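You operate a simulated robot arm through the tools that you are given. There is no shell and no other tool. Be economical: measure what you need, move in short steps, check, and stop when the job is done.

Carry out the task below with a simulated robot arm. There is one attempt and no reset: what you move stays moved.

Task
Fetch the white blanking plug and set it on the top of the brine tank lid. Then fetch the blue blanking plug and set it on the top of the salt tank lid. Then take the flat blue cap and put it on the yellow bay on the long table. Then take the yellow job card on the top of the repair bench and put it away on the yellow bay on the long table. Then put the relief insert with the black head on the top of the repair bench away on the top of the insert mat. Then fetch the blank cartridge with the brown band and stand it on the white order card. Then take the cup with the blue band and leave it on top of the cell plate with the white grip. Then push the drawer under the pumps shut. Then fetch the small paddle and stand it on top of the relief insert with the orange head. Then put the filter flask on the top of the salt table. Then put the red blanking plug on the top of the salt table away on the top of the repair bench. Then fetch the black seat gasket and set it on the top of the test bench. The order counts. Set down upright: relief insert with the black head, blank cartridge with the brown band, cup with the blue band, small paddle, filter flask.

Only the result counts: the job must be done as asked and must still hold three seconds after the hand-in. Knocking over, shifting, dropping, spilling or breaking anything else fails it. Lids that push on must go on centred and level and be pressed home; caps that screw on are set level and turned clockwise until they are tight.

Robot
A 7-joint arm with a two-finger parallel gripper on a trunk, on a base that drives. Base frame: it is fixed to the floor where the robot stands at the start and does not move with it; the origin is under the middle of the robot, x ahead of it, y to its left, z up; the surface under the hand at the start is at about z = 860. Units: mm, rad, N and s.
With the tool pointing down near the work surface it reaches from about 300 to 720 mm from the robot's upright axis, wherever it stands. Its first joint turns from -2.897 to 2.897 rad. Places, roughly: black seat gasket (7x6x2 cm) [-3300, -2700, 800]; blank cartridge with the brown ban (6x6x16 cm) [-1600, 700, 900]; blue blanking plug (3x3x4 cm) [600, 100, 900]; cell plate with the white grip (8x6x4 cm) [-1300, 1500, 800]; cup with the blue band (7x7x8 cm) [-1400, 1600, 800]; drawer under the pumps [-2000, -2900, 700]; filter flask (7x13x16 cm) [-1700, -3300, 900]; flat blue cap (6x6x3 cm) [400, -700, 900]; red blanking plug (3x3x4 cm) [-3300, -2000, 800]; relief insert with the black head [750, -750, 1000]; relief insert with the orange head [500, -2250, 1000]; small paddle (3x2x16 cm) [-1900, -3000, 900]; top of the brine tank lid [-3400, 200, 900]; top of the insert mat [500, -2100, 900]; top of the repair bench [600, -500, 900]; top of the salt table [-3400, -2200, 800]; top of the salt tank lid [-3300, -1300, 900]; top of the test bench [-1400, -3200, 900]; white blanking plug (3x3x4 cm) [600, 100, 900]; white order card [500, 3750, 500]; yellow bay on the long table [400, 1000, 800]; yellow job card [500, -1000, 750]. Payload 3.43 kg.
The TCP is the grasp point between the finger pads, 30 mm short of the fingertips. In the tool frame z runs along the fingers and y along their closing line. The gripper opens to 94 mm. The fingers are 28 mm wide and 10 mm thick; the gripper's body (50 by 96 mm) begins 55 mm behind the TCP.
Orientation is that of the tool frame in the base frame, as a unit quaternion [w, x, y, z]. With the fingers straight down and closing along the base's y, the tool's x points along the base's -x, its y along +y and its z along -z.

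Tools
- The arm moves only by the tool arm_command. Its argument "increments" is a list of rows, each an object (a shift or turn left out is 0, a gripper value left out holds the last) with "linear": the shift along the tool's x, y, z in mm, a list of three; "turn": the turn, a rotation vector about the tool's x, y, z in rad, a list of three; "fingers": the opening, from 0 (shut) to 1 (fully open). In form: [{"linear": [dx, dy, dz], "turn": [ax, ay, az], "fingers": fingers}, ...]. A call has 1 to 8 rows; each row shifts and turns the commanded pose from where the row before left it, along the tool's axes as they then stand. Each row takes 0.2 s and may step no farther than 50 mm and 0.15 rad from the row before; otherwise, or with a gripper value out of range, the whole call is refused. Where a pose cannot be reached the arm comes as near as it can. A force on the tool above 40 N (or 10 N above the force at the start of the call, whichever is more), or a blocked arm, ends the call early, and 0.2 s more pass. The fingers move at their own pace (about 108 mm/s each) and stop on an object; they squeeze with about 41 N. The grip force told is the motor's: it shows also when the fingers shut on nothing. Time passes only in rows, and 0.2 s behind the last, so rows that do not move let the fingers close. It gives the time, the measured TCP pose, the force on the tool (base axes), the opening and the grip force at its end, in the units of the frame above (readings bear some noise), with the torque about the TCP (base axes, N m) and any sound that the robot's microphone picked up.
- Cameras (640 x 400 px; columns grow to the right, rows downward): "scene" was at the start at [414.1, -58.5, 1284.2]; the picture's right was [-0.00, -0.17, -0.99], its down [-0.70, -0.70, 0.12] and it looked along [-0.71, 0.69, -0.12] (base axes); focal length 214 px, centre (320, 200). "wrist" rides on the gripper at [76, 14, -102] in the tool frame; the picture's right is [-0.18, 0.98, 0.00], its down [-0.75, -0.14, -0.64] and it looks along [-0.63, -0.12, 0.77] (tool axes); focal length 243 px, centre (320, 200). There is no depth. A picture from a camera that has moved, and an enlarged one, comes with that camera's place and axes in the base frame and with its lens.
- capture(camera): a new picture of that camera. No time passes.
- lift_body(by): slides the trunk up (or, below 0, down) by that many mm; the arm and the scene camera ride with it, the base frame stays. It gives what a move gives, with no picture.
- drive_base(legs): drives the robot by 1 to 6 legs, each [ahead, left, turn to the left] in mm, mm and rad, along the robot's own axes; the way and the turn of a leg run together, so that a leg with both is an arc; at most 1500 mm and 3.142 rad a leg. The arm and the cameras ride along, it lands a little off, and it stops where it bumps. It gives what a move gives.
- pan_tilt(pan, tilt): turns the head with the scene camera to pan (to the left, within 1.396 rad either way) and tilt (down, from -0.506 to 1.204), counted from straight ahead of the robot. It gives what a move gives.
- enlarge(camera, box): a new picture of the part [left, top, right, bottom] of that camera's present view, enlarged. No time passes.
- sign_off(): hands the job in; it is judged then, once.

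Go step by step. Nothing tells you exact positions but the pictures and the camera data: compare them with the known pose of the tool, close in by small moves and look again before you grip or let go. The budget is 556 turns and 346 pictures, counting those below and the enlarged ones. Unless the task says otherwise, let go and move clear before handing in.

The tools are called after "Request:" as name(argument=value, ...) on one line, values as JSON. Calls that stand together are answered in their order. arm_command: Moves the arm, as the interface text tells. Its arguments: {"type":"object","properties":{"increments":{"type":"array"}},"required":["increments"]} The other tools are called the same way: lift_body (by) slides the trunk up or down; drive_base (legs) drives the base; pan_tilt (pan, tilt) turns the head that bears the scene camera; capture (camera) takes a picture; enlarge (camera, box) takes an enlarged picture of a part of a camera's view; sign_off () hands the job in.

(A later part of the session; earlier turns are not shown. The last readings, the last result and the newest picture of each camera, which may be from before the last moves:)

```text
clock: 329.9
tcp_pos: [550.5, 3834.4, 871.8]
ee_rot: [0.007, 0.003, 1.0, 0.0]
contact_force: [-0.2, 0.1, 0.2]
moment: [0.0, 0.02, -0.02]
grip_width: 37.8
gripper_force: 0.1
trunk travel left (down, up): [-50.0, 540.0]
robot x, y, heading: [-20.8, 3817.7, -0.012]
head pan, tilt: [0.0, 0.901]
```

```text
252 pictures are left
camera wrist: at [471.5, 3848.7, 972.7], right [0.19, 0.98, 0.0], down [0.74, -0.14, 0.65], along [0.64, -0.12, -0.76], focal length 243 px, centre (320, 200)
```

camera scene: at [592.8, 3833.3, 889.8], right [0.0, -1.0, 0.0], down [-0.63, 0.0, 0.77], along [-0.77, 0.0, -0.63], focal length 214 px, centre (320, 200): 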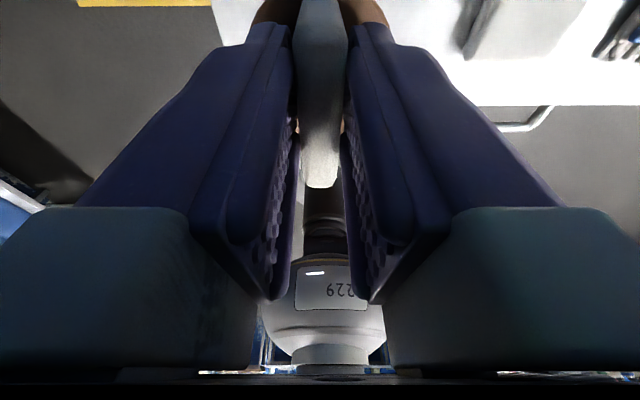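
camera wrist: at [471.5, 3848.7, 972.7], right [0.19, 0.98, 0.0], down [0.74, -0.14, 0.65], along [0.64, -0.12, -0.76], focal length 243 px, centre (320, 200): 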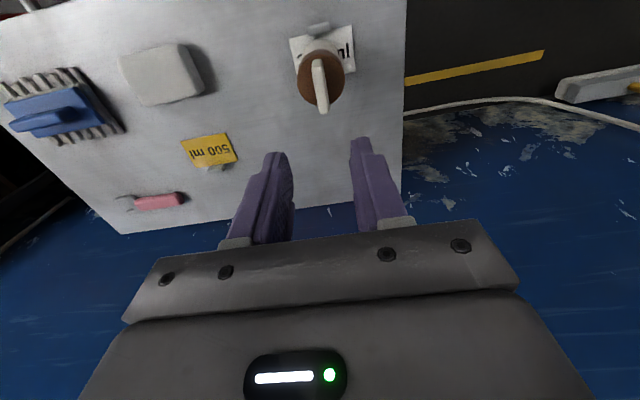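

The cartridge stands on the card. Next the blue-band cup on the island: raise, back off, turn and sidestep down the aisle.

Request:
lift_body(by=150)

Request:
arm_command(increments=[{"linear": [0, 0, -48]}, {"linear": [0, 0, -48]}, {"linear": [0, 0, -30]}, {"linear": [45, 0, 0]}, {"linear": [45, 0, 0]}])

Request:
drive_base(legs=[[-400, 0, 0], [0, 0, 3.141], [0, 1130, 0], [0, 1130, 0]])

```text
clock: 331.7
tcp_pos: [550.8, 3834.0, 1021.2]
ee_rot: [0.007, 0.002, 1.0, 0.001]
contact_force: [0.1, 0.6, -0.7]
moment: [0.01, -0.01, -0.03]
grip_width: 37.8
gripper_force: 0.0
trunk travel left (down, up): [-200.0, 390.0]
robot x, y, heading: [-24.9, 3816.8, -0.008]
head pan, tilt: [0.0, 0.901]
```

```text
clock: 332.9
tcp_pos: [457.1, 3834.1, 1146.4]
ee_rot: [0.008, 0.003, 1.0, 0.0]
contact_force: [-0.9, -0.1, 0.1]
moment: [0.04, 0.0, 0.02]
grip_width: 37.9
gripper_force: 0.0
trunk travel left (down, up): [-200.0, 390.0]
robot x, y, heading: [-13.6, 3816.8, -0.01]
head pan, tilt: [0.0, 0.901]
```

```text
clock: 353.2
tcp_pos: [-1036.5, 1568.8, 1145.8]
ee_rot: [0.0, 1.0, -0.004, -0.007]
contact_force: [-0.2, -0.6, -0.2]
moment: [0.01, -0.01, 0.02]
grip_width: 37.5
gripper_force: 0.2
trunk travel left (down, up): [-200.0, 390.0]
robot x, y, heading: [-561.6, 1585.1, 3.122]
head pan, tilt: [0.0, 0.901]
```

Request:
pan_tilt(pan=0, tilt=-0.5)

Request:
capture(camera="scene")

```text
clock: 354.7
tcp_pos: [-1035.5, 1568.9, 1145.9]
ee_rot: [0.0, 1.0, -0.004, -0.007]
contact_force: [-0.1, 0.5, -0.8]
moment: [0.0, 0.05, 0.01]
grip_width: 37.3
gripper_force: 0.1
trunk travel left (down, up): [-200.0, 390.0]
robot x, y, heading: [-561.7, 1586.4, 3.124]
head pan, tilt: [0.0, -0.499]
```

```text
251 pictures are left
camera scene: at [-1184.1, 1569.2, 1209.8], right [0.01, 1.0, 0.0], down [0.87, -0.01, -0.49], along [-0.49, 0.0, -0.87], focal length 214 px, centre (320, 200)
```

scene: 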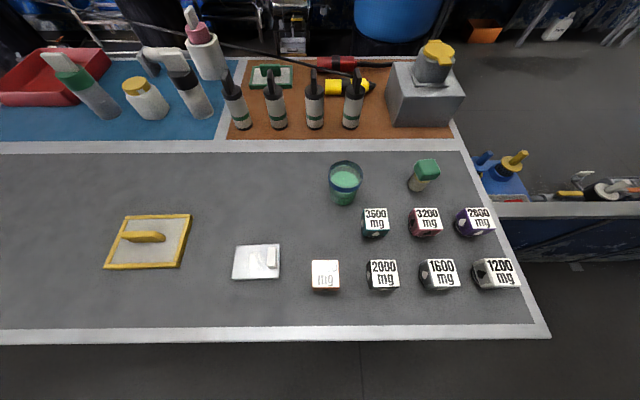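

Request:
enlarge(camera="scene", box=[210, 140, 400, 300])

```text
2.50 times, centred on (305, 220) of scene
camera zoom: at [-1184.1, 1569.2, 1209.8], right [0.01, 1.0, 0.0], down [0.87, -0.01, -0.49], along [-0.49, 0.0, -0.87], focal length 536 px, centre (358, 150)
```

zoom: 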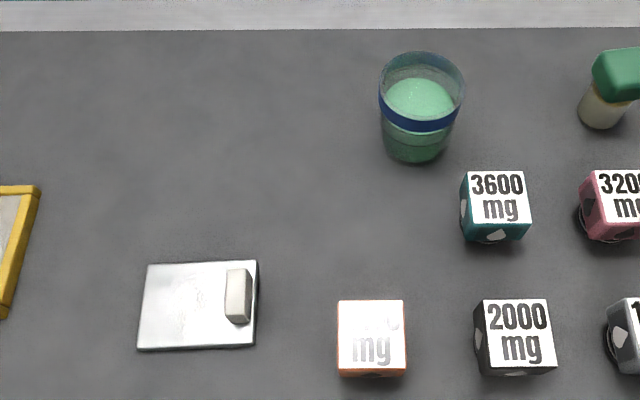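

The cup (with green liquid) stands at about (-1420, 1618); the white-grip plate at about (-1273, 1458), its free area left of the grip centred near y=1447. I'll drive 290 mm closer.

Request:
drive_base(legs=[[285, 20, 0.018]])

Request:
capture(camera="wrist")

Request:
capture(camera="scene")

```text
clock: 356.7
tcp_pos: [-1321.5, 1542.1, 1145.4]
ee_rot: [0.0, 1.0, 0.005, -0.007]
contact_force: [0.1, 0.3, -1.3]
moment: [-0.02, -0.05, 0.02]
grip_width: 37.6
gripper_force: 0.0
trunk travel left (down, up): [-200.0, 390.0]
robot x, y, heading: [-843.5, 1569.3, -3.14]
head pan, tilt: [0.0, -0.499]
```

```text
249 pictures are left
camera wrist: at [-1245.0, 1528.5, 1247.3], right [-0.17, -0.98, 0.0], down [-0.75, 0.13, 0.65], along [-0.64, 0.11, -0.76], focal length 243 px, centre (320, 200)
```

wrist: 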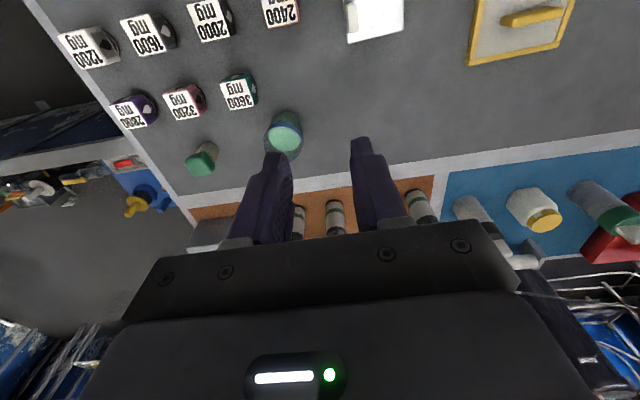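

```text
248 pictures are left
camera scene: at [-1469.4, 1539.6, 1209.5], right [-0.01, 1.0, 0.0], down [0.87, 0.01, -0.49], along [-0.49, -0.01, -0.87], focal length 214 px, centre (320, 200)
```

scene: 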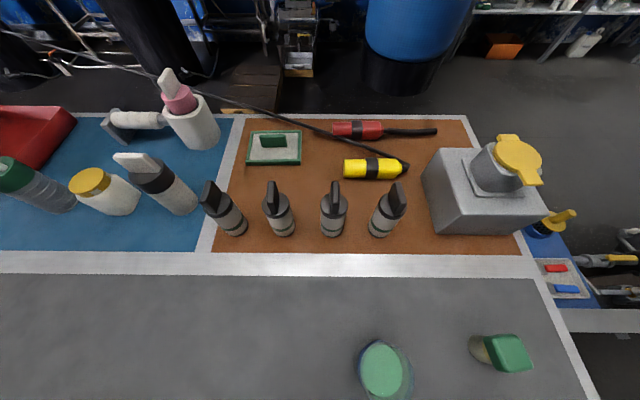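

Request:
arm_command(increments=[{"linear": [-31.5, -23.7, 0], "turn": [0, 0.014, 0], "fingers": 1.0}, {"linear": [-31.5, -23.7, 0]}, {"linear": [-31.5, -23.7, 0]}, {"linear": [0, 0, 45]}, {"linear": [0, 0, 45]}, {"linear": [0, 0, 30]}, {"linear": [0, 0, 0]}])

Request:
capture(camera="wrist")

```text
clock: 358.3
tcp_pos: [-1415.5, 1611.6, 1027.4]
ee_rot: [0.001, 1.0, 0.005, 0.0]
contact_force: [-0.1, -0.2, -0.8]
moment: [-0.05, -0.02, 0.03]
grip_width: 93.9
gripper_force: 0.0
trunk travel left (down, up): [-200.0, 390.0]
robot x, y, heading: [-843.7, 1569.1, -3.137]
head pan, tilt: [0.0, -0.499]
```

```text
247 pictures are left
camera wrist: at [-1340.2, 1597.5, 1130.4], right [-0.17, -0.98, 0.0], down [-0.76, 0.13, 0.64], along [-0.63, 0.11, -0.77], focal length 243 px, centre (320, 200)
```

wrist: 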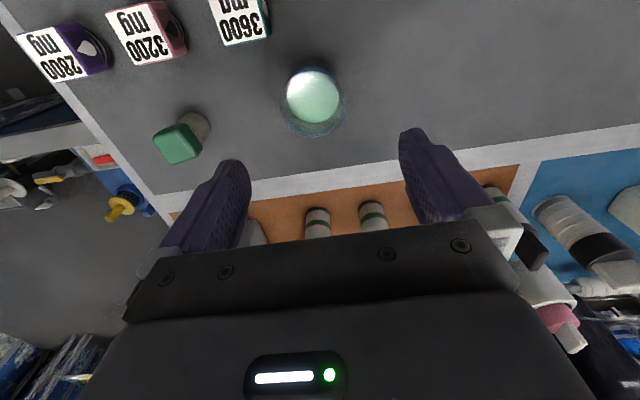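

Request:
enlarge(camera="wrist", box=[260, 50, 370, 150])

```text
4.00 times, centred on (315, 100) of wrist
camera zoom: at [-1340.2, 1597.5, 1130.4], right [-0.17, -0.98, 0.0], down [-0.76, 0.13, 0.64], along [-0.63, 0.11, -0.77], focal length 970 px, centre (340, 600)
```

zoom: 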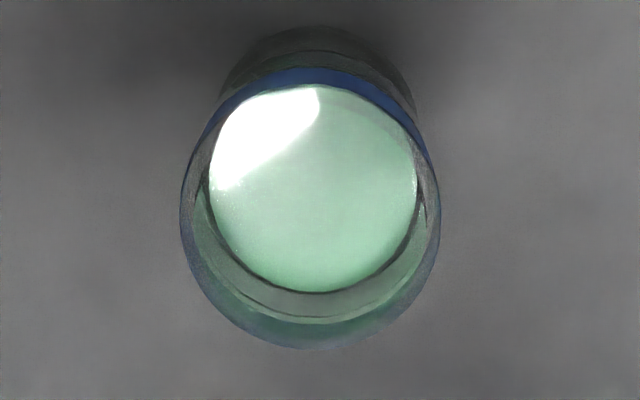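

Centre the gripper on the cup (≈(-1419, 1620)) and descend around it.

Request:
arm_command(increments=[{"linear": [-3.5, -8, 40]}, {"linear": [0, 0, 40]}, {"linear": [0, 0, 25]}, {"linear": [0, 0, 0]}])

Request:
capture(camera="wrist")

```text
clock: 359.3
tcp_pos: [-1418.3, 1619.3, 922.3]
ee_rot: [0.0, 1.0, 0.006, -0.001]
contact_force: [0.0, -0.8, -0.6]
moment: [0.02, 0.0, 0.01]
grip_width: 94.3
gripper_force: 0.0
trunk travel left (down, up): [-200.0, 390.0]
robot x, y, heading: [-847.4, 1568.2, -3.136]
head pan, tilt: [0.0, -0.499]
```

```text
245 pictures are left
camera wrist: at [-1344.2, 1607.1, 1025.4], right [-0.17, -0.98, 0.0], down [-0.76, 0.13, 0.64], along [-0.63, 0.11, -0.77], focal length 243 px, centre (320, 200)
```

wrist: 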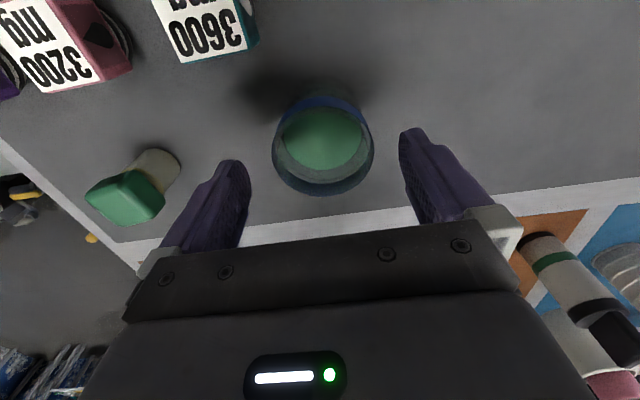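

Request:
arm_command(increments=[{"linear": [3, 1.5, 26]}, {"linear": [0, 0, 26]}, {"linear": [0, 0, 0]}, {"fingers": 0.8}, {"fingers": 0}, {"fingers": 0}, {"fingers": 0}])

Request:
capture(camera="wrist")

```text
clock: 360.9
tcp_pos: [-1416.1, 1618.9, 871.2]
ee_rot: [0.0, 1.0, 0.005, 0.001]
contact_force: [-0.2, -0.4, -0.2]
moment: [-0.01, 0.04, -0.01]
grip_width: 61.3
gripper_force: 40.3
trunk travel left (down, up): [-200.0, 390.0]
robot x, y, heading: [-846.7, 1565.2, -3.14]
head pan, tilt: [0.0, -0.499]
```

```text
244 pictures are left
camera wrist: at [-1342.0, 1604.7, 974.3], right [-0.17, -0.98, 0.0], down [-0.76, 0.13, 0.64], along [-0.63, 0.11, -0.77], focal length 243 px, centre (320, 200)
```

wrist: 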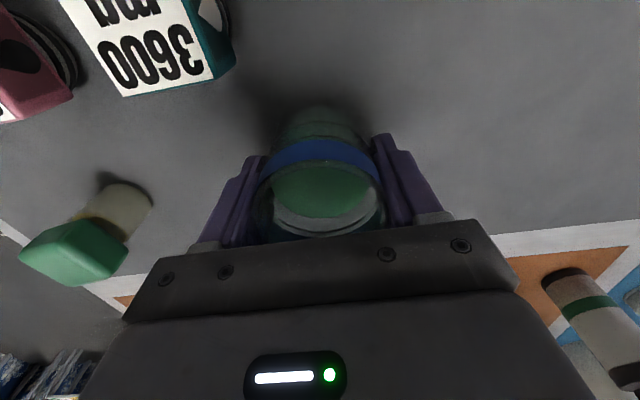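

Cup gripped. Lift gently.

Request:
arm_command(increments=[{"linear": [0, 0, -5]}, {"linear": [0, 0, -12]}, {"linear": [0, 0, -20]}, {"linear": [0, 0, -20]}, {"linear": [0, 0, -20]}, {"linear": [0, 0, -20]}, {"linear": [0, 0, -10]}, {"linear": [0, 0, 0]}])

Request:
capture(camera="wrist")

```text
clock: 362.7
tcp_pos: [-1417.2, 1618.4, 976.8]
ee_rot: [0.0, 1.0, 0.005, -0.001]
contact_force: [0.0, 0.6, -1.9]
moment: [0.01, 0.01, 0.02]
grip_width: 61.6
gripper_force: 40.9
trunk travel left (down, up): [-200.0, 390.0]
robot x, y, heading: [-844.8, 1568.7, -3.139]
head pan, tilt: [0.0, -0.499]
```

```text
243 pictures are left
camera wrist: at [-1341.7, 1604.1, 1078.7], right [-0.17, -0.98, 0.0], down [-0.76, 0.13, 0.64], along [-0.63, 0.11, -0.77], focal length 243 px, centre (320, 200)
```

wrist: 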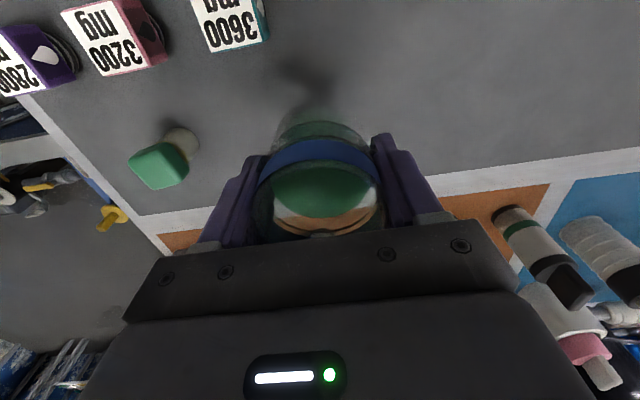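

Request:
arm_command(increments=[{"linear": [10, 12, 0]}, {"linear": [20, 24, 0]}, {"linear": [24, 29, 0]}, {"linear": [24, 29, 0]}, {"linear": [24, 29, 0]}, {"linear": [20, 24, 0]}, {"linear": [13, 16, 0]}, {"linear": [8, 10, 0]}])

Request:
capture(camera="wrist")

```text
clock: 364.5
tcp_pos: [-1273.5, 1447.9, 974.9]
ee_rot: [-0.001, 1.0, 0.005, 0.0]
contact_force: [0.7, -0.8, -2.1]
moment: [0.0, 0.01, -0.04]
grip_width: 61.4
gripper_force: 41.1
trunk travel left (down, up): [-200.0, 390.0]
robot x, y, heading: [-846.3, 1568.3, -3.135]
head pan, tilt: [0.0, -0.499]
```

```text
242 pictures are left
camera wrist: at [-1198.0, 1433.9, 1077.1], right [-0.17, -0.98, 0.0], down [-0.76, 0.13, 0.64], along [-0.63, 0.11, -0.77], focal length 243 px, centre (320, 200)
```

wrist: 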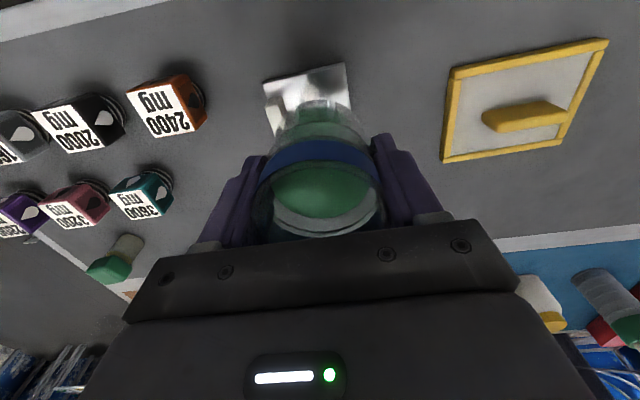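

Request:
enlarge(camera="wrist", box=[240, 40, 400, 180])

```text
2.86 times, centred on (320, 110) of wrist
camera zoom: at [-1198.0, 1433.9, 1077.1], right [-0.17, -0.98, 0.0], down [-0.76, 0.13, 0.64], along [-0.63, 0.11, -0.77], focal length 693 px, centre (320, 457)
```

zoom: 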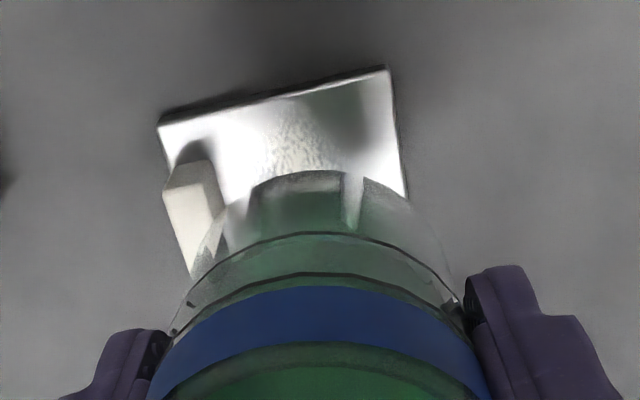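

The plate's free area is centred near (-1279, 1450). Small correction, then lower gently.

Request:
arm_command(increments=[{"linear": [-5.5, -2.5, 10]}, {"linear": [0, 0, 20]}, {"linear": [0, 0, 20]}, {"linear": [0, 0, 15]}, {"linear": [0, 0, 8]}, {"linear": [0, 0, 0]}])

Request:
enlarge(camera="wrist", box=[240, 40, 400, 180])

```text
clock: 365.9
tcp_pos: [-1277.8, 1448.2, 902.9]
ee_rot: [0.0, 1.0, 0.005, 0.0]
contact_force: [-0.7, 0.5, -1.8]
moment: [0.02, 0.04, 0.04]
grip_width: 61.4
gripper_force: 40.7
trunk travel left (down, up): [-200.0, 390.0]
robot x, y, heading: [-844.5, 1571.1, -3.136]
head pan, tilt: [0.0, -0.499]
```

```text
2.86 times, centred on (320, 110) of wrist
camera zoom: at [-1202.8, 1435.0, 1005.6], right [-0.17, -0.98, 0.0], down [-0.76, 0.13, 0.64], along [-0.63, 0.11, -0.77], focal length 693 px, centre (320, 457)
```

zoom: 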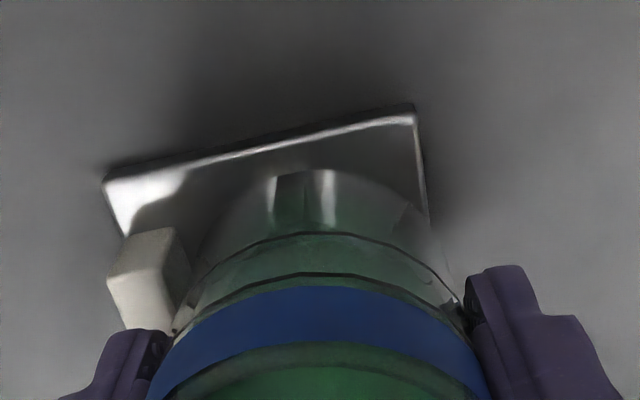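

Aligned; about 16 mm to go. Lower slowly to contact.

Request:
arm_command(increments=[{"linear": [0, 0, 5]}, {"linear": [0, 0, 4]}, {"linear": [0, 0, 2]}, {"linear": [0, 0, 2]}, {"linear": [0, 0, 1]}, {"linear": [0, 0, 0]}])

Request:
enlarge(camera="wrist", box=[240, 40, 400, 180])

```text
clock: 367.3
tcp_pos: [-1276.8, 1449.3, 889.8]
ee_rot: [0.0, 1.0, 0.006, -0.001]
contact_force: [-0.3, -0.5, -1.8]
moment: [-0.01, 0.0, 0.04]
grip_width: 61.3
gripper_force: 40.7
trunk travel left (down, up): [-200.0, 390.0]
robot x, y, heading: [-842.4, 1567.5, -3.136]
head pan, tilt: [0.0, -0.499]
```

```text
2.86 times, centred on (320, 110) of wrist
camera zoom: at [-1201.8, 1435.6, 992.3], right [-0.17, -0.98, 0.0], down [-0.76, 0.13, 0.64], along [-0.63, 0.11, -0.77], focal length 693 px, centre (320, 457)
```

zoom: 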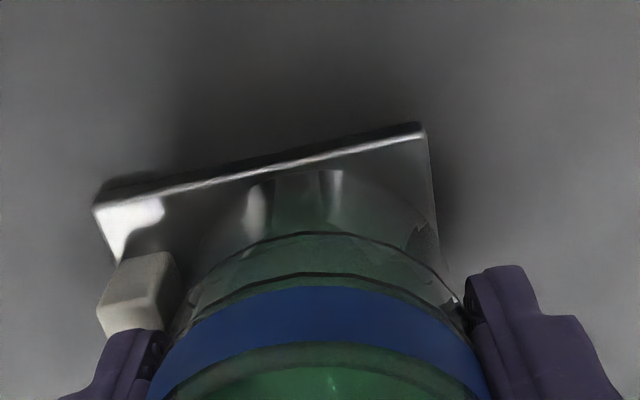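

Request:
arm_command(increments=[{"linear": [0, 0, 1]}, {"linear": [0, 0, 1]}, {"linear": [0, 0, 1]}, {"linear": [0, 0, 1]}, {"linear": [0, 0, 0]}])

```text
clock: 368.5
tcp_pos: [-1279.2, 1449.4, 885.6]
ee_rot: [0.0, 1.0, 0.005, -0.001]
contact_force: [0.4, -0.3, 14.2]
moment: [0.56, -0.03, -0.02]
grip_width: 61.4
gripper_force: 41.0
trunk travel left (down, up): [-200.0, 390.0]
robot x, y, heading: [-843.8, 1569.1, -3.135]
head pan, tilt: [0.0, -0.499]
```

The moment shows the left finger touching the plate's grip rather than the cup seating. I'll lift a bit and turn the hand 90° so that the fingers avoid the grip.

Request:
arm_command(increments=[{"linear": [0, 0, -10]}, {"linear": [0, 0, -20]}, {"linear": [0, 0, -20]}, {"turn": [0, 0, 0.1]}, {"turn": [0, 0, 0.14]}, {"turn": [0, 0, 0.14]}, {"turn": [0, 0, 0.14]}, {"turn": [0, 0, 0.14]}])

Request:
arm_command(increments=[{"turn": [0, 0, 0.14]}, {"turn": [0, 0, 0.14]}, {"turn": [0, 0, 0.14]}, {"turn": [0, 0, 0.14]}, {"turn": [0, 0, 0.14]}, {"turn": [0, 0, 0.14]}, {"turn": [0, 0, 0.07]}, {"turn": [0, 0, 0]}])

Request:
capture(camera="wrist")

```text
clock: 370.3
tcp_pos: [-1277.2, 1448.8, 934.4]
ee_rot: [0.0, 0.947, -0.32, 0.0]
contact_force: [0.6, 0.3, -2.0]
moment: [-0.01, 0.02, -0.02]
grip_width: 61.3
gripper_force: 41.0
trunk travel left (down, up): [-200.0, 390.0]
robot x, y, heading: [-843.3, 1569.7, -3.134]
head pan, tilt: [0.0, -0.499]
```

```text
clock: 372.1
tcp_pos: [-1276.7, 1449.3, 936.0]
ee_rot: [0.0, 0.71, -0.704, 0.0]
contact_force: [-0.4, -0.6, -1.7]
moment: [0.01, 0.03, 0.02]
grip_width: 61.3
gripper_force: 40.9
trunk travel left (down, up): [-200.0, 390.0]
robot x, y, heading: [-843.8, 1566.3, -3.14]
head pan, tilt: [0.0, -0.499]
```

```text
238 pictures are left
camera wrist: at [-1291.9, 1372.8, 1038.6], right [-0.98, 0.17, 0.0], down [0.13, 0.75, 0.64], along [0.11, 0.63, -0.77], focal length 243 px, centre (320, 200)
```

wrist: 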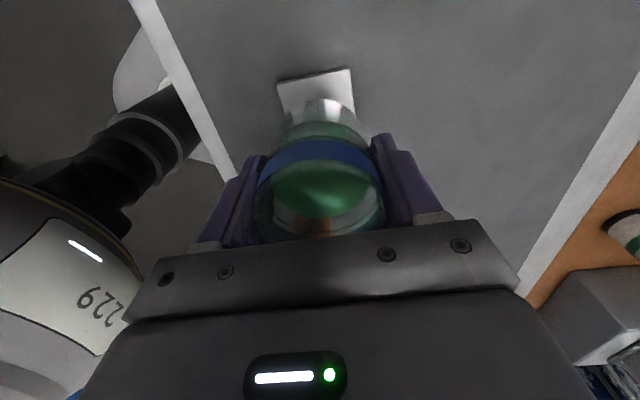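

Good: fingers now lie along x, clear of the grip. Lower again.

Request:
arm_command(increments=[{"linear": [0, 0, 15]}, {"linear": [0, 0, 15]}, {"linear": [0, 0, 10]}, {"linear": [0, 0, 5]}, {"linear": [0, 0, 2]}, {"linear": [0, 0, 0]}])

Request:
enlarge(camera="wrist", box=[240, 40, 400, 180])

```text
clock: 373.5
tcp_pos: [-1277.5, 1450.6, 888.1]
ee_rot: [0.0, 0.711, -0.703, 0.0]
contact_force: [-0.8, 0.3, -2.3]
moment: [-0.02, -0.03, 0.01]
grip_width: 61.3
gripper_force: 40.8
trunk travel left (down, up): [-200.0, 390.0]
robot x, y, heading: [-845.2, 1566.9, -3.142]
head pan, tilt: [0.0, -0.499]
```

```text
2.86 times, centred on (320, 110) of wrist
camera zoom: at [-1292.4, 1372.9, 990.8], right [-0.98, 0.17, 0.0], down [0.13, 0.76, 0.64], along [0.11, 0.63, -0.77], focal length 693 px, centre (320, 457)
```

zoom: 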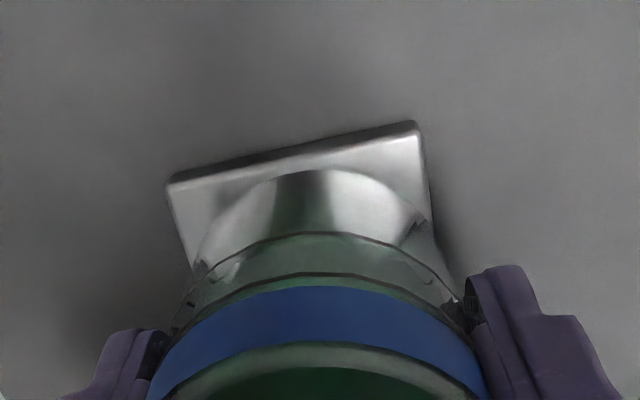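

Request:
arm_command(increments=[{"linear": [0, 0, 1]}, {"linear": [0, 0, 1]}, {"linear": [0, 0, 1]}, {"linear": [0, 0, 0]}])

```text
clock: 374.5
tcp_pos: [-1277.0, 1450.4, 884.2]
ee_rot: [0.0, 0.711, -0.703, 0.0]
contact_force: [0.6, -0.2, -2.2]
moment: [-0.01, 0.03, -0.01]
grip_width: 61.3
gripper_force: 40.8
trunk travel left (down, up): [-200.0, 390.0]
robot x, y, heading: [-841.5, 1568.1, -3.137]
head pan, tilt: [0.0, -0.499]
```

Request:
arm_command(increments=[{"linear": [0, 0, 1]}, {"linear": [0, 0, 1]}, {"linear": [0, 0, 1]}, {"linear": [0, 0, 1]}, {"linear": [0, 0, 0]}])

Request:
enlarge(camera="wrist", box=[240, 40, 400, 180])

```text
clock: 375.7
tcp_pos: [-1278.4, 1449.0, 882.0]
ee_rot: [-0.001, 0.712, -0.703, 0.001]
contact_force: [0.2, -0.5, -0.5]
moment: [0.01, -0.01, 0.01]
grip_width: 61.5
gripper_force: 40.9
trunk travel left (down, up): [-200.0, 390.0]
robot x, y, heading: [-844.9, 1570.7, -3.137]
head pan, tilt: [0.0, -0.499]
```

```text
2.86 times, centred on (320, 110) of wrist
camera zoom: at [-1292.6, 1372.6, 984.4], right [-0.98, 0.17, 0.0], down [0.13, 0.76, 0.64], along [0.11, 0.63, -0.77], focal length 693 px, centre (320, 457)
```

zoom: 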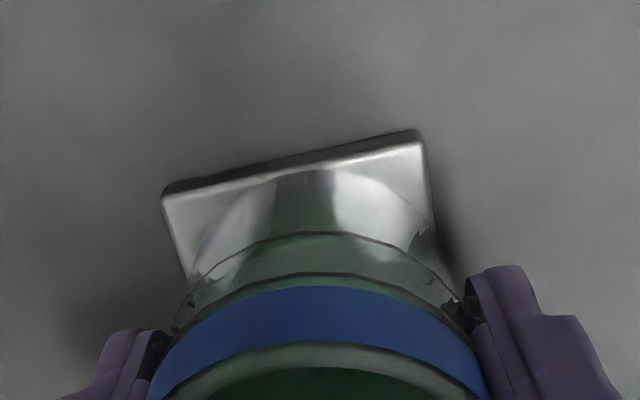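

Request:
arm_command(increments=[{"linear": [0, 0, 1]}, {"linear": [0, 0, 1]}, {"linear": [0, 0, 0]}])

```text
clock: 376.5
tcp_pos: [-1277.2, 1449.7, 880.2]
ee_rot: [0.002, 0.712, -0.703, -0.001]
contact_force: [-3.9, -3.3, 30.8]
moment: [0.04, -0.24, 0.06]
grip_width: 61.4
gripper_force: 40.9
trunk travel left (down, up): [-200.0, 390.0]
robot x, y, heading: [-843.1, 1567.4, -3.143]
head pan, tilt: [0.0, -0.499]
```

Seated on the plate. Relieve the pressure, open and withdraw straight up.

Request:
arm_command(increments=[{"linear": [0, 0, -1.5]}, {"linear": [0, 0, 0]}, {"fingers": 0.72}, {"fingers": 0.82}, {"linear": [0, 0, 0]}, {"linear": [0, 0, -10]}, {"linear": [0, 0, -30]}, {"linear": [0, 0, -40]}])

Request:
capture(camera="wrist")

```text
clock: 378.3
tcp_pos: [-1276.9, 1450.9, 959.3]
ee_rot: [0.0, 0.712, -0.702, 0.0]
contact_force: [0.3, 0.8, -0.1]
moment: [-0.01, -0.01, 0.0]
grip_width: 77.3
gripper_force: 0.2
trunk travel left (down, up): [-200.0, 390.0]
robot x, y, heading: [-846.4, 1569.0, -3.141]
head pan, tilt: [0.0, -0.499]
```

```text
235 pictures are left
camera wrist: at [-1291.2, 1373.4, 1062.1], right [-0.98, 0.17, 0.0], down [0.13, 0.76, 0.64], along [0.11, 0.63, -0.77], focal length 243 px, centre (320, 200)
```

wrist: 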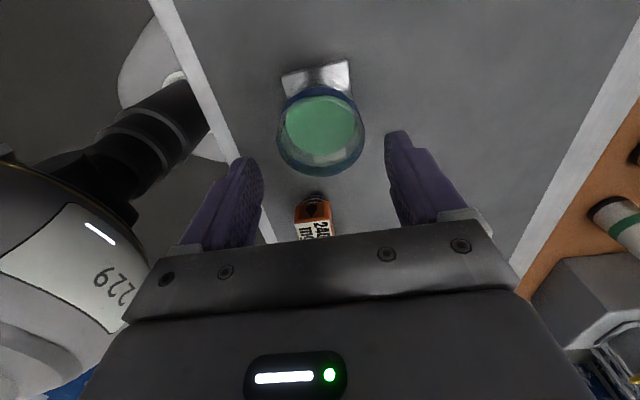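

The cup stands on the plate. Next the drawer under the pumps near (-2000, -2900). Restore the tool's yaw and drive over.

Request:
arm_command(increments=[{"linear": [0, 0, -45]}, {"linear": [0, 0, -45]}, {"linear": [0, 0, -45]}, {"turn": [0, 0, -0.14]}, {"turn": [0, 0, -0.14]}, {"turn": [0, 0, -0.14]}, {"turn": [0, 0, -0.14]}, {"turn": [0, 0, -0.14]}])

Request:
arm_command(increments=[{"turn": [0, 0, -0.14]}, {"turn": [0, 0, -0.14]}, {"turn": [0, 0, -0.14]}, {"turn": [0, 0, -0.14]}, {"turn": [0, 0, -0.14]}, {"turn": [0, 0, -0.14]}, {"turn": [0, 0, -0.03]}, {"linear": [0, 0, 0]}])

Request:
drive_base(legs=[[-380, 0, 0], [0, 1150, 0], [0, 1150, 0], [0, 900, 0], [0, 0, 1.57]])

```text
clock: 380.1
tcp_pos: [-1276.9, 1449.3, 1095.8]
ee_rot: [0.0, 0.91, -0.415, 0.0]
contact_force: [-1.0, 0.3, 0.0]
moment: [-0.01, 0.04, 0.01]
grip_width: 77.1
gripper_force: 0.2
trunk travel left (down, up): [-200.0, 390.0]
robot x, y, heading: [-845.5, 1569.4, -3.133]
head pan, tilt: [0.0, -0.499]
```

```text
clock: 381.9
tcp_pos: [-1277.3, 1450.2, 1096.1]
ee_rot: [0.0, 1.0, 0.006, 0.0]
contact_force: [0.8, -0.3, 0.3]
moment: [0.03, 0.0, -0.01]
grip_width: 77.2
gripper_force: 0.1
trunk travel left (down, up): [-200.0, 390.0]
robot x, y, heading: [-845.3, 1570.1, -3.136]
head pan, tilt: [0.0, -0.499]
```

```text
clock: 403.4
tcp_pos: [-364.2, -2045.7, 1095.8]
ee_rot: [0.0, 0.684, 0.73, 0.0]
contact_force: [1.0, -0.4, 0.4]
moment: [-0.04, 0.0, 0.01]
grip_width: 77.1
gripper_force: 0.0
trunk travel left (down, up): [-200.0, 390.0]
robot x, y, heading: [-505.1, -1619.6, -1.509]
head pan, tilt: [0.0, -0.499]
```

Request:
drive_base(legs=[[250, -1350, -0.06]])

Request:
capture(camera="scene")

```text
clock: 410.3
tcp_pos: [-1733.7, -2333.7, 1095.2]
ee_rot: [0.0, 0.706, 0.708, -0.001]
contact_force: [0.5, 0.0, -0.8]
moment: [0.01, 0.0, 0.01]
grip_width: 77.1
gripper_force: 0.0
trunk travel left (down, up): [-200.0, 390.0]
robot x, y, heading: [-1844.3, -1901.3, -1.58]
head pan, tilt: [0.0, -0.499]
```

```text
234 pictures are left
camera scene: at [-1731.2, -2484.8, 1157.3], right [-1.0, 0.0, 0.0], down [0.0, 0.88, -0.48], along [0.0, -0.48, -0.88], focal length 214 px, centre (320, 200)
```

scene: 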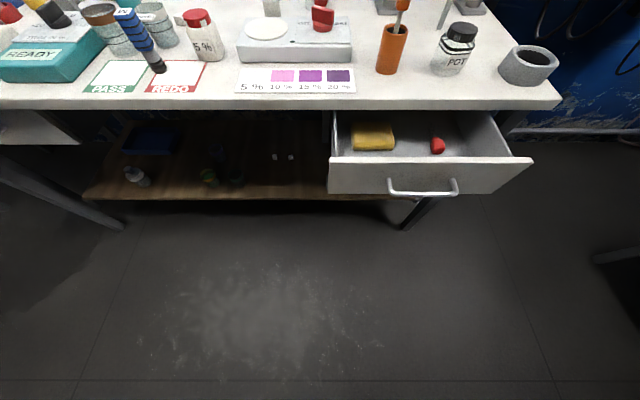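

The open drawer (front at about x≈-1970, y≈-2780) is right ahead. I'll center on it, come closer and look.

Request:
drive_base(legs=[[300, -130, 0.01]])

Request:
arm_command(increments=[{"linear": [20, -40, 0], "fingers": 0}, {"linear": [20, -40, 0]}, {"linear": [20, -35, 0]}, {"linear": [0, 0, 0]}])

Request:
capture(camera="scene")

Request:
capture(camera="wrist")

```text
clock: 412.4
tcp_pos: [-1864.5, -2635.8, 1094.7]
ee_rot: [-0.001, 0.703, 0.711, 0.0]
contact_force: [0.4, -0.5, 0.1]
moment: [0.03, 0.04, 0.0]
grip_width: 76.9
gripper_force: 0.0
trunk travel left (down, up): [-200.0, 390.0]
robot x, y, heading: [-1978.8, -2201.7, -1.567]
head pan, tilt: [0.0, -0.499]
```

```text
clock: 413.4
tcp_pos: [-1977.7, -2577.0, 1094.2]
ee_rot: [0.0, 0.703, 0.711, 0.0]
contact_force: [-1.4, 0.3, -1.1]
moment: [-0.02, -0.01, -0.01]
grip_width: 0.1
gripper_force: 33.2
trunk travel left (down, up): [-200.0, 390.0]
robot x, y, heading: [-1985.9, -2201.6, -1.563]
head pan, tilt: [0.0, -0.499]
```

```text
233 pictures are left
camera scene: at [-1975.4, -2727.8, 1156.1], right [-1.0, -0.01, 0.0], down [-0.01, 0.88, -0.48], along [0.0, -0.48, -0.88], focal length 214 px, centre (320, 200)
```

scene: 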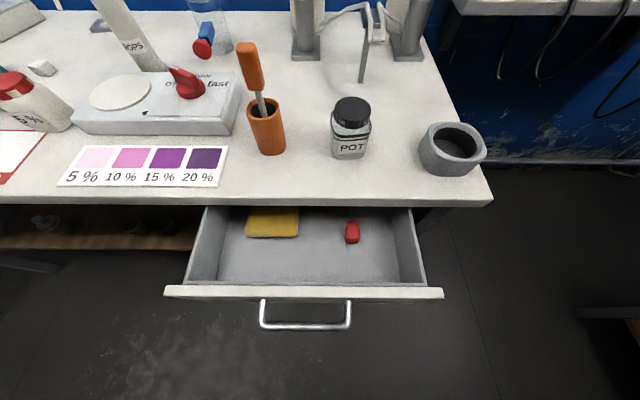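

```text
232 pictures are left
camera wrist: at [-1965.8, -2500.9, 1196.9], right [0.98, -0.17, 0.0], down [-0.13, -0.76, 0.64], along [-0.11, -0.63, -0.77], focal length 243 px, centre (320, 200)
```

wrist: 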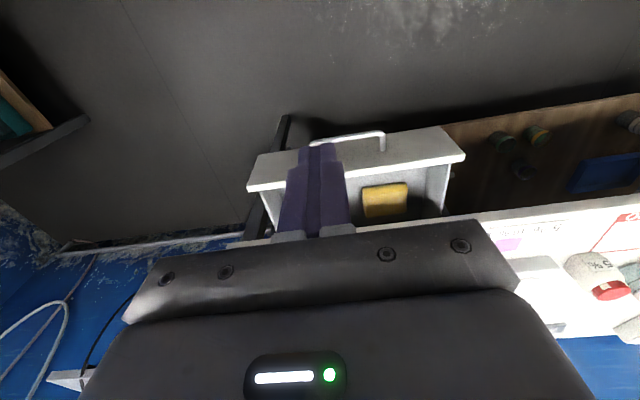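

The drawer front's top edge is at z≈824, y≈-2760, centre x≈-1952; it must go in about 135 mm. I'll tilt the closed fingers forward and bring them before the panel, above the handle.

Request:
lift_body(by=-100)

Request:
arm_command(increments=[{"turn": [0, -0.15, 0]}, {"turn": [0, -0.15, 0]}, {"turn": [0, -0.15, 0]}, {"turn": [0, -0.15, 0]}, {"turn": [0, -0.15, 0]}, {"linear": [0, 13, 0]}, {"linear": [0, 13, 0]}, {"linear": [0, 0, 0]}])

```text
clock: 414.8
tcp_pos: [-1976.9, -2576.1, 993.9]
ee_rot: [0.0, 0.703, 0.711, 0.0]
contact_force: [0.5, -0.2, -0.7]
moment: [0.0, 0.0, 0.0]
grip_width: 0.0
gripper_force: 33.2
trunk travel left (down, up): [-100.0, 490.0]
robot x, y, heading: [-1979.5, -2201.1, -1.566]
head pan, tilt: [0.0, -0.499]
```

```text
clock: 416.6
tcp_pos: [-1949.2, -2634.3, 1012.1]
ee_rot: [0.26, 0.654, 0.662, -0.258]
contact_force: [-0.9, -0.1, 0.8]
moment: [0.0, -0.02, 0.0]
grip_width: 0.0
gripper_force: 32.8
out of reach, approached as far as the arm can: row 4, 5
trunk travel left (down, up): [-100.0, 490.0]
robot x, y, heading: [-1981.3, -2201.9, -1.565]
head pan, tilt: [0.0, -0.499]
```

Request:
arm_command(increments=[{"linear": [-30, 0, 28]}, {"linear": [-30, 0, 28]}, {"linear": [30.7, 0, 32.9]}, {"linear": [30.7, 0, 32.9]}, {"linear": [30.7, 0, 32.9]}, {"linear": [0, 0, 0]}])

Request:
capture(camera="wrist")

```text
clock: 418.0
tcp_pos: [-1952.1, -2717.1, 877.9]
ee_rot: [0.26, 0.656, 0.66, -0.258]
contact_force: [0.3, -0.5, 0.7]
moment: [-0.02, 0.02, 0.0]
grip_width: 0.0
gripper_force: 33.1
trunk travel left (down, up): [-100.0, 490.0]
robot x, y, heading: [-1977.0, -2200.7, -1.568]
head pan, tilt: [0.0, -0.499]
```

```text
231 pictures are left
camera wrist: at [-1940.9, -2592.7, 900.8], right [0.98, -0.13, 0.13], down [-0.14, -0.12, 0.98], along [-0.11, -0.99, -0.13], focal length 243 px, centre (320, 200)
```

wrist: 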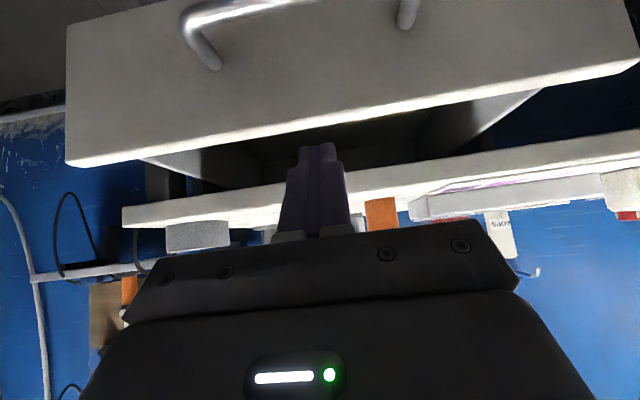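

Request:
arm_command(increments=[{"linear": [25.6, 0, -23.9]}, {"linear": [21.1, 0, 22.7]}, {"linear": [21.1, 0, 22.7]}, {"linear": [0, 0, 0]}])

Request:
capture(camera="wrist")

```text
clock: 419.0
tcp_pos: [-1950.7, -2683.3, 815.6]
ee_rot: [0.26, 0.655, 0.661, -0.257]
contact_force: [0.0, 0.3, 0.0]
moment: [-0.02, 0.0, -0.03]
grip_width: 0.0
gripper_force: 33.0
trunk travel left (down, up): [-100.0, 490.0]
robot x, y, heading: [-1979.4, -2202.5, -1.572]
head pan, tilt: [0.0, -0.499]
```

```text
230 pictures are left
camera wrist: at [-1939.3, -2556.9, 838.9], right [0.98, -0.13, 0.13], down [-0.14, -0.12, 0.98], along [-0.11, -0.99, -0.13], focal length 243 px, centre (320, 200)
```

wrist: 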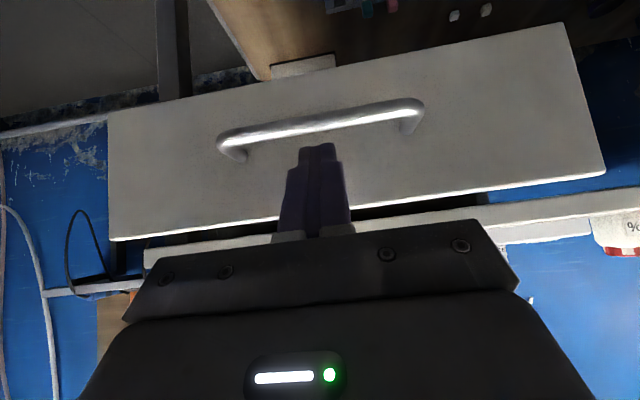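

The fingertips face the panel just above the handle. Push forward.

Request:
arm_command(increments=[{"linear": [-14.6, 0, 13.6]}, {"linear": [-14.6, 0, 13.6]}, {"linear": [-14.6, 0, 13.6]}, {"linear": [-14.6, 0, 13.6]}, {"linear": [-14.6, 0, 13.6]}, {"linear": [-14.6, 0, 13.6]}])

Request:
capture(camera="wrist")

```text
clock: 420.4
tcp_pos: [-1947.4, -2802.0, 815.6]
ee_rot: [0.26, 0.654, 0.662, -0.257]
contact_force: [-0.1, 0.1, -0.7]
moment: [0.0, -0.01, -0.01]
grip_width: 0.0
gripper_force: 33.3
trunk travel left (down, up): [-100.0, 490.0]
robot x, y, heading: [-1978.9, -2197.4, -1.565]
head pan, tilt: [0.0, -0.499]
```

```text
229 pictures are left
camera wrist: at [-1936.0, -2675.9, 838.9], right [0.98, -0.12, 0.13], down [-0.14, -0.12, 0.98], along [-0.11, -0.99, -0.13], focal length 243 px, centre (320, 200)
```

wrist: 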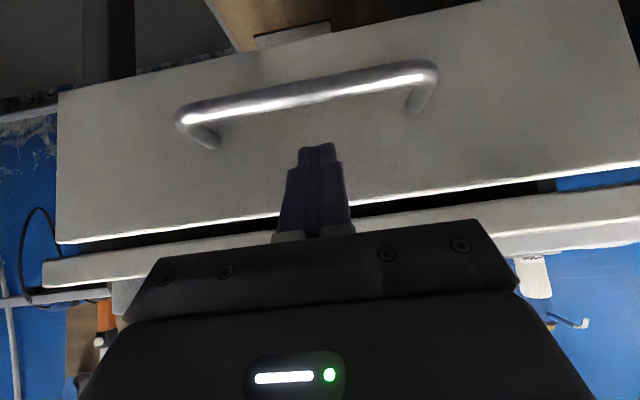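

Request:
arm_command(increments=[{"linear": [-14.6, 0, 13.6]}, {"linear": [-14.6, 0, 13.6]}, {"linear": [-14.6, 0, 13.6]}, {"linear": [-7.3, 0, 6.8]}])

Request:
capture(camera="wrist")

```text
clock: 421.4
tcp_pos: [-1948.4, -2871.2, 814.0]
ee_rot: [0.26, 0.655, 0.661, -0.258]
contact_force: [0.9, 0.7, -0.1]
moment: [0.01, 0.0, -0.01]
grip_width: 0.2
gripper_force: 33.1
trunk travel left (down, up): [-100.0, 490.0]
robot x, y, heading: [-1978.5, -2203.4, -1.568]
head pan, tilt: [0.0, -0.499]
```

```text
228 pictures are left
camera wrist: at [-1937.0, -2746.5, 836.8], right [0.98, -0.13, 0.13], down [-0.14, -0.12, 0.98], along [-0.11, -0.99, -0.13], focal length 243 px, centre (320, 200)
```

wrist: 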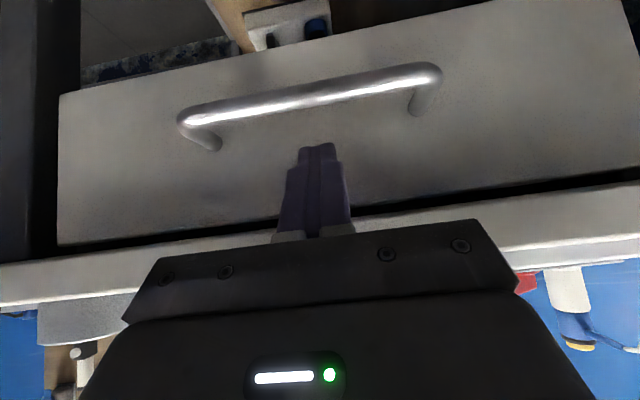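

The drawer is moving in with the fingers. Continue until it stops.

Request:
arm_command(increments=[{"linear": [-5.8, 0, 5.5]}, {"linear": [-5.8, 0, 5.5]}, {"linear": [-5.8, 0, 5.5]}, {"linear": [-5.8, 0, 5.5]}, {"linear": [0, 0, 0]}])

Request:
capture(camera="wrist")

```text
clock: 422.0
tcp_pos: [-1948.3, -2880.4, 811.0]
ee_rot: [0.256, 0.656, 0.663, -0.253]
contact_force: [-0.5, 23.0, 10.7]
moment: [0.01, 0.01, -0.04]
grip_width: 0.1
gripper_force: 32.8
trunk travel left (down, up): [-100.0, 490.0]
robot x, y, heading: [-1979.2, -2198.7, -1.573]
head pan, tilt: [0.0, -0.499]
stopped in row 3: the force on the tool passed its limit at 48 N (the readings are from after the stop); the commanded pose is now the measured one
```

```text
227 pictures are left
camera wrist: at [-1937.2, -2755.2, 836.1], right [0.98, -0.13, 0.12], down [-0.14, -0.13, 0.98], along [-0.11, -0.98, -0.14], focal length 243 px, centre (320, 200)
```

wrist: 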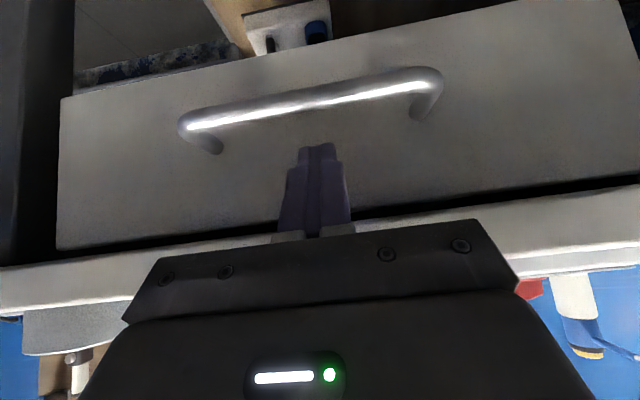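

It stopped firmly. One more gentle press to confirm it is fully home, then retreat and look.

Request:
arm_command(increments=[{"linear": [-3, 0, 2.8]}, {"linear": [0, 0, 0]}])

Request:
arm_command(increments=[{"linear": [30, 0, -28]}, {"linear": [30, 0, -28]}, {"linear": [30, 0, -28]}, {"linear": [30, 0, -28]}, {"linear": [-30.7, 0, -32.9]}, {"linear": [-30.7, 0, -32.9]}, {"linear": [-30.7, 0, -32.9]}, {"linear": [-30.7, 0, -32.9]}])

Request:
capture(camera="scene")

```text
clock: 422.4
tcp_pos: [-1949.2, -2880.7, 808.4]
ee_rot: [0.253, 0.657, 0.664, -0.251]
contact_force: [-0.2, 22.7, 10.1]
moment: [0.01, 0.04, -0.05]
grip_width: 0.1
gripper_force: 33.2
trunk travel left (down, up): [-100.0, 490.0]
robot x, y, heading: [-1983.0, -2200.7, -1.572]
head pan, tilt: [0.0, -0.499]
stopped in row 1: the force on the tool passed its limit at 45 N (the readings are from after the stop); the commanded pose is now the measured one
```

```text
clock: 424.2
tcp_pos: [-1950.0, -2721.9, 986.5]
ee_rot: [0.254, 0.657, 0.664, -0.251]
contact_force: [-0.2, 0.2, 0.6]
moment: [0.04, -0.03, 0.01]
grip_width: 0.1
gripper_force: 32.9
trunk travel left (down, up): [-100.0, 490.0]
robot x, y, heading: [-1978.0, -2200.1, -1.568]
head pan, tilt: [0.0, -0.499]
```

```text
226 pictures are left
camera scene: at [-1948.9, -2793.3, 1133.4], right [-1.0, -0.01, 0.0], down [0.0, 0.34, -0.94], along [0.01, -0.94, -0.34], focal length 214 px, centre (320, 200)
```

scene: 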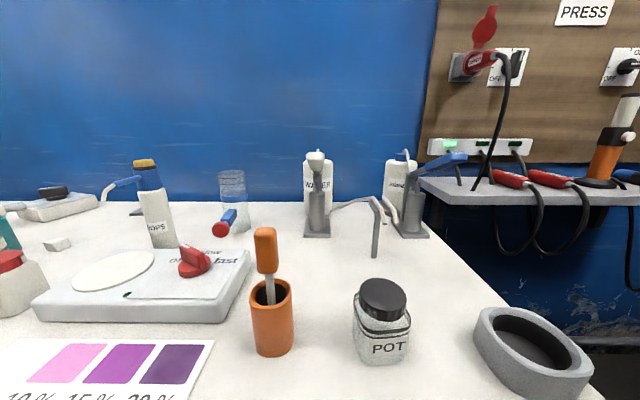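

Request:
pan_tilt(pan=0, tilt=0.6)

Request:
capture(camera="scene")

```text
clock: 425.6
tcp_pos: [-1951.6, -2723.5, 986.5]
ee_rot: [0.254, 0.656, 0.664, -0.251]
contact_force: [0.4, -0.2, 0.1]
moment: [0.02, 0.03, -0.03]
grip_width: 0.2
gripper_force: 33.0
trunk travel left (down, up): [-100.0, 490.0]
robot x, y, heading: [-1981.2, -2199.9, -1.568]
head pan, tilt: [0.0, 0.6]
```

```text
225 pictures are left
camera scene: at [-1949.9, -2737.2, 1053.3], right [-1.0, -0.01, 0.0], down [-0.01, 0.99, -0.13], along [0.0, -0.13, -0.99], focal length 214 px, centre (320, 200)
```

scene: 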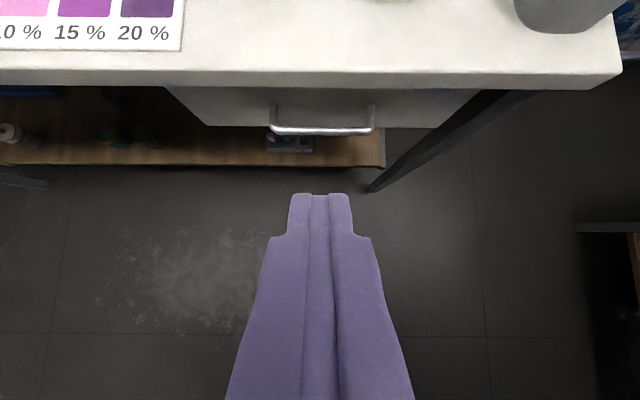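

The drawer is flush. Next the small paddle (orange handle in the orange holder). Raise and point the tool down again.

Request:
lift_body(by=150)

Request:
arm_command(increments=[{"linear": [15, 0, 0], "turn": [0, 0.15, 0], "fingers": 0.5}, {"linear": [15, 0, 0], "turn": [0, 0.15, 0]}, {"turn": [0, 0.15, 0]}, {"turn": [0, 0.15, 0]}, {"turn": [0, 0.13, 0]}, {"linear": [0, 0, 0]}])

Request:
pan_tilt(pan=0.2, tilt=-0.3)

Request:
capture(camera="scene")

Request:
capture(camera="wrist")

```text
clock: 427.3
tcp_pos: [-1952.2, -2722.9, 1136.0]
ee_rot: [0.253, 0.658, 0.663, -0.251]
contact_force: [1.0, 0.5, -1.0]
moment: [-0.01, 0.0, 0.02]
grip_width: 0.1
gripper_force: 32.6
trunk travel left (down, up): [-250.0, 340.0]
robot x, y, heading: [-1984.0, -2200.0, -1.567]
head pan, tilt: [0.0, 0.6]
```

```text
clock: 428.7
tcp_pos: [-1952.1, -2699.7, 1119.2]
ee_rot: [-0.001, 0.703, 0.711, 0.0]
contact_force: [-1.3, -0.5, 0.4]
moment: [0.01, 0.01, 0.0]
grip_width: 46.8
gripper_force: 0.1
trunk travel left (down, up): [-250.0, 340.0]
robot x, y, heading: [-1984.0, -2199.5, -1.567]
head pan, tilt: [0.0, 0.6]
```

```text
clock: 429.9
tcp_pos: [-1951.1, -2698.6, 1118.8]
ee_rot: [0.0, 0.703, 0.711, 0.0]
contact_force: [0.1, 0.3, -0.4]
moment: [0.02, 0.04, 0.03]
grip_width: 46.8
gripper_force: 0.1
trunk travel left (down, up): [-250.0, 340.0]
robot x, y, heading: [-1982.6, -2199.9, -1.568]
head pan, tilt: [0.201, -0.3]
```

```text
224 pictures are left
camera scene: at [-1933.1, -2835.5, 1170.8], right [-0.98, -0.01, -0.2], down [0.05, 0.96, -0.29], along [0.19, -0.29, -0.94], focal length 214 px, centre (320, 200)
```

scene: 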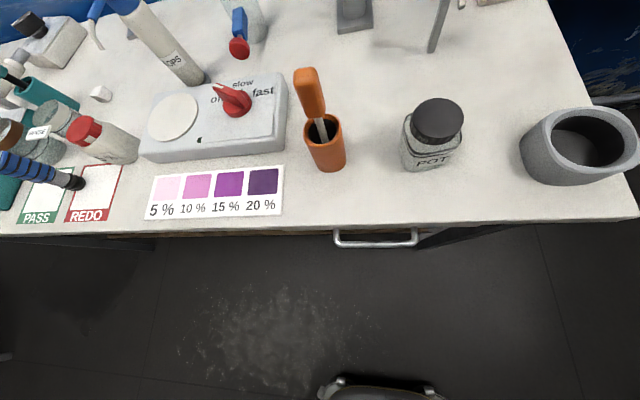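

```text
223 pictures are left
camera wrist: at [-1939.3, -2623.4, 1221.6], right [0.98, -0.17, 0.0], down [-0.13, -0.76, 0.64], along [-0.11, -0.63, -0.77], focal length 243 px, centre (320, 200)
```

wrist: 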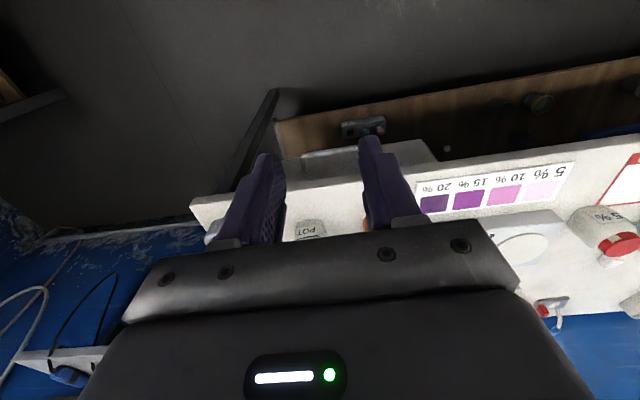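

Request:
enlarge(camera="scene", box=[270, 50, 380, 190])

```text
2.86 times, centred on (325, 120) of scene
camera zoom: at [-1933.1, -2835.5, 1170.8], right [-0.98, -0.01, -0.2], down [0.05, 0.96, -0.29], along [0.19, -0.29, -0.94], focal length 613 px, centre (306, 429)
```

zoom: 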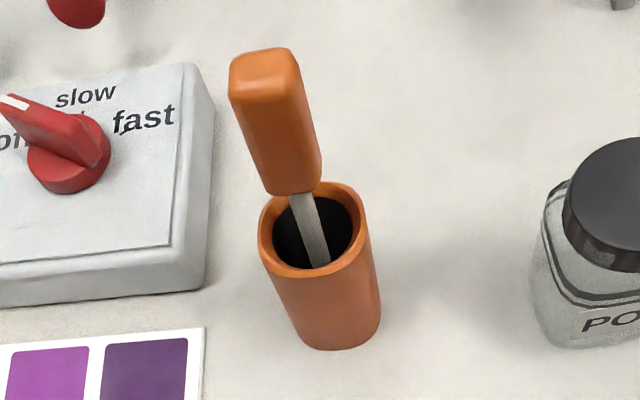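

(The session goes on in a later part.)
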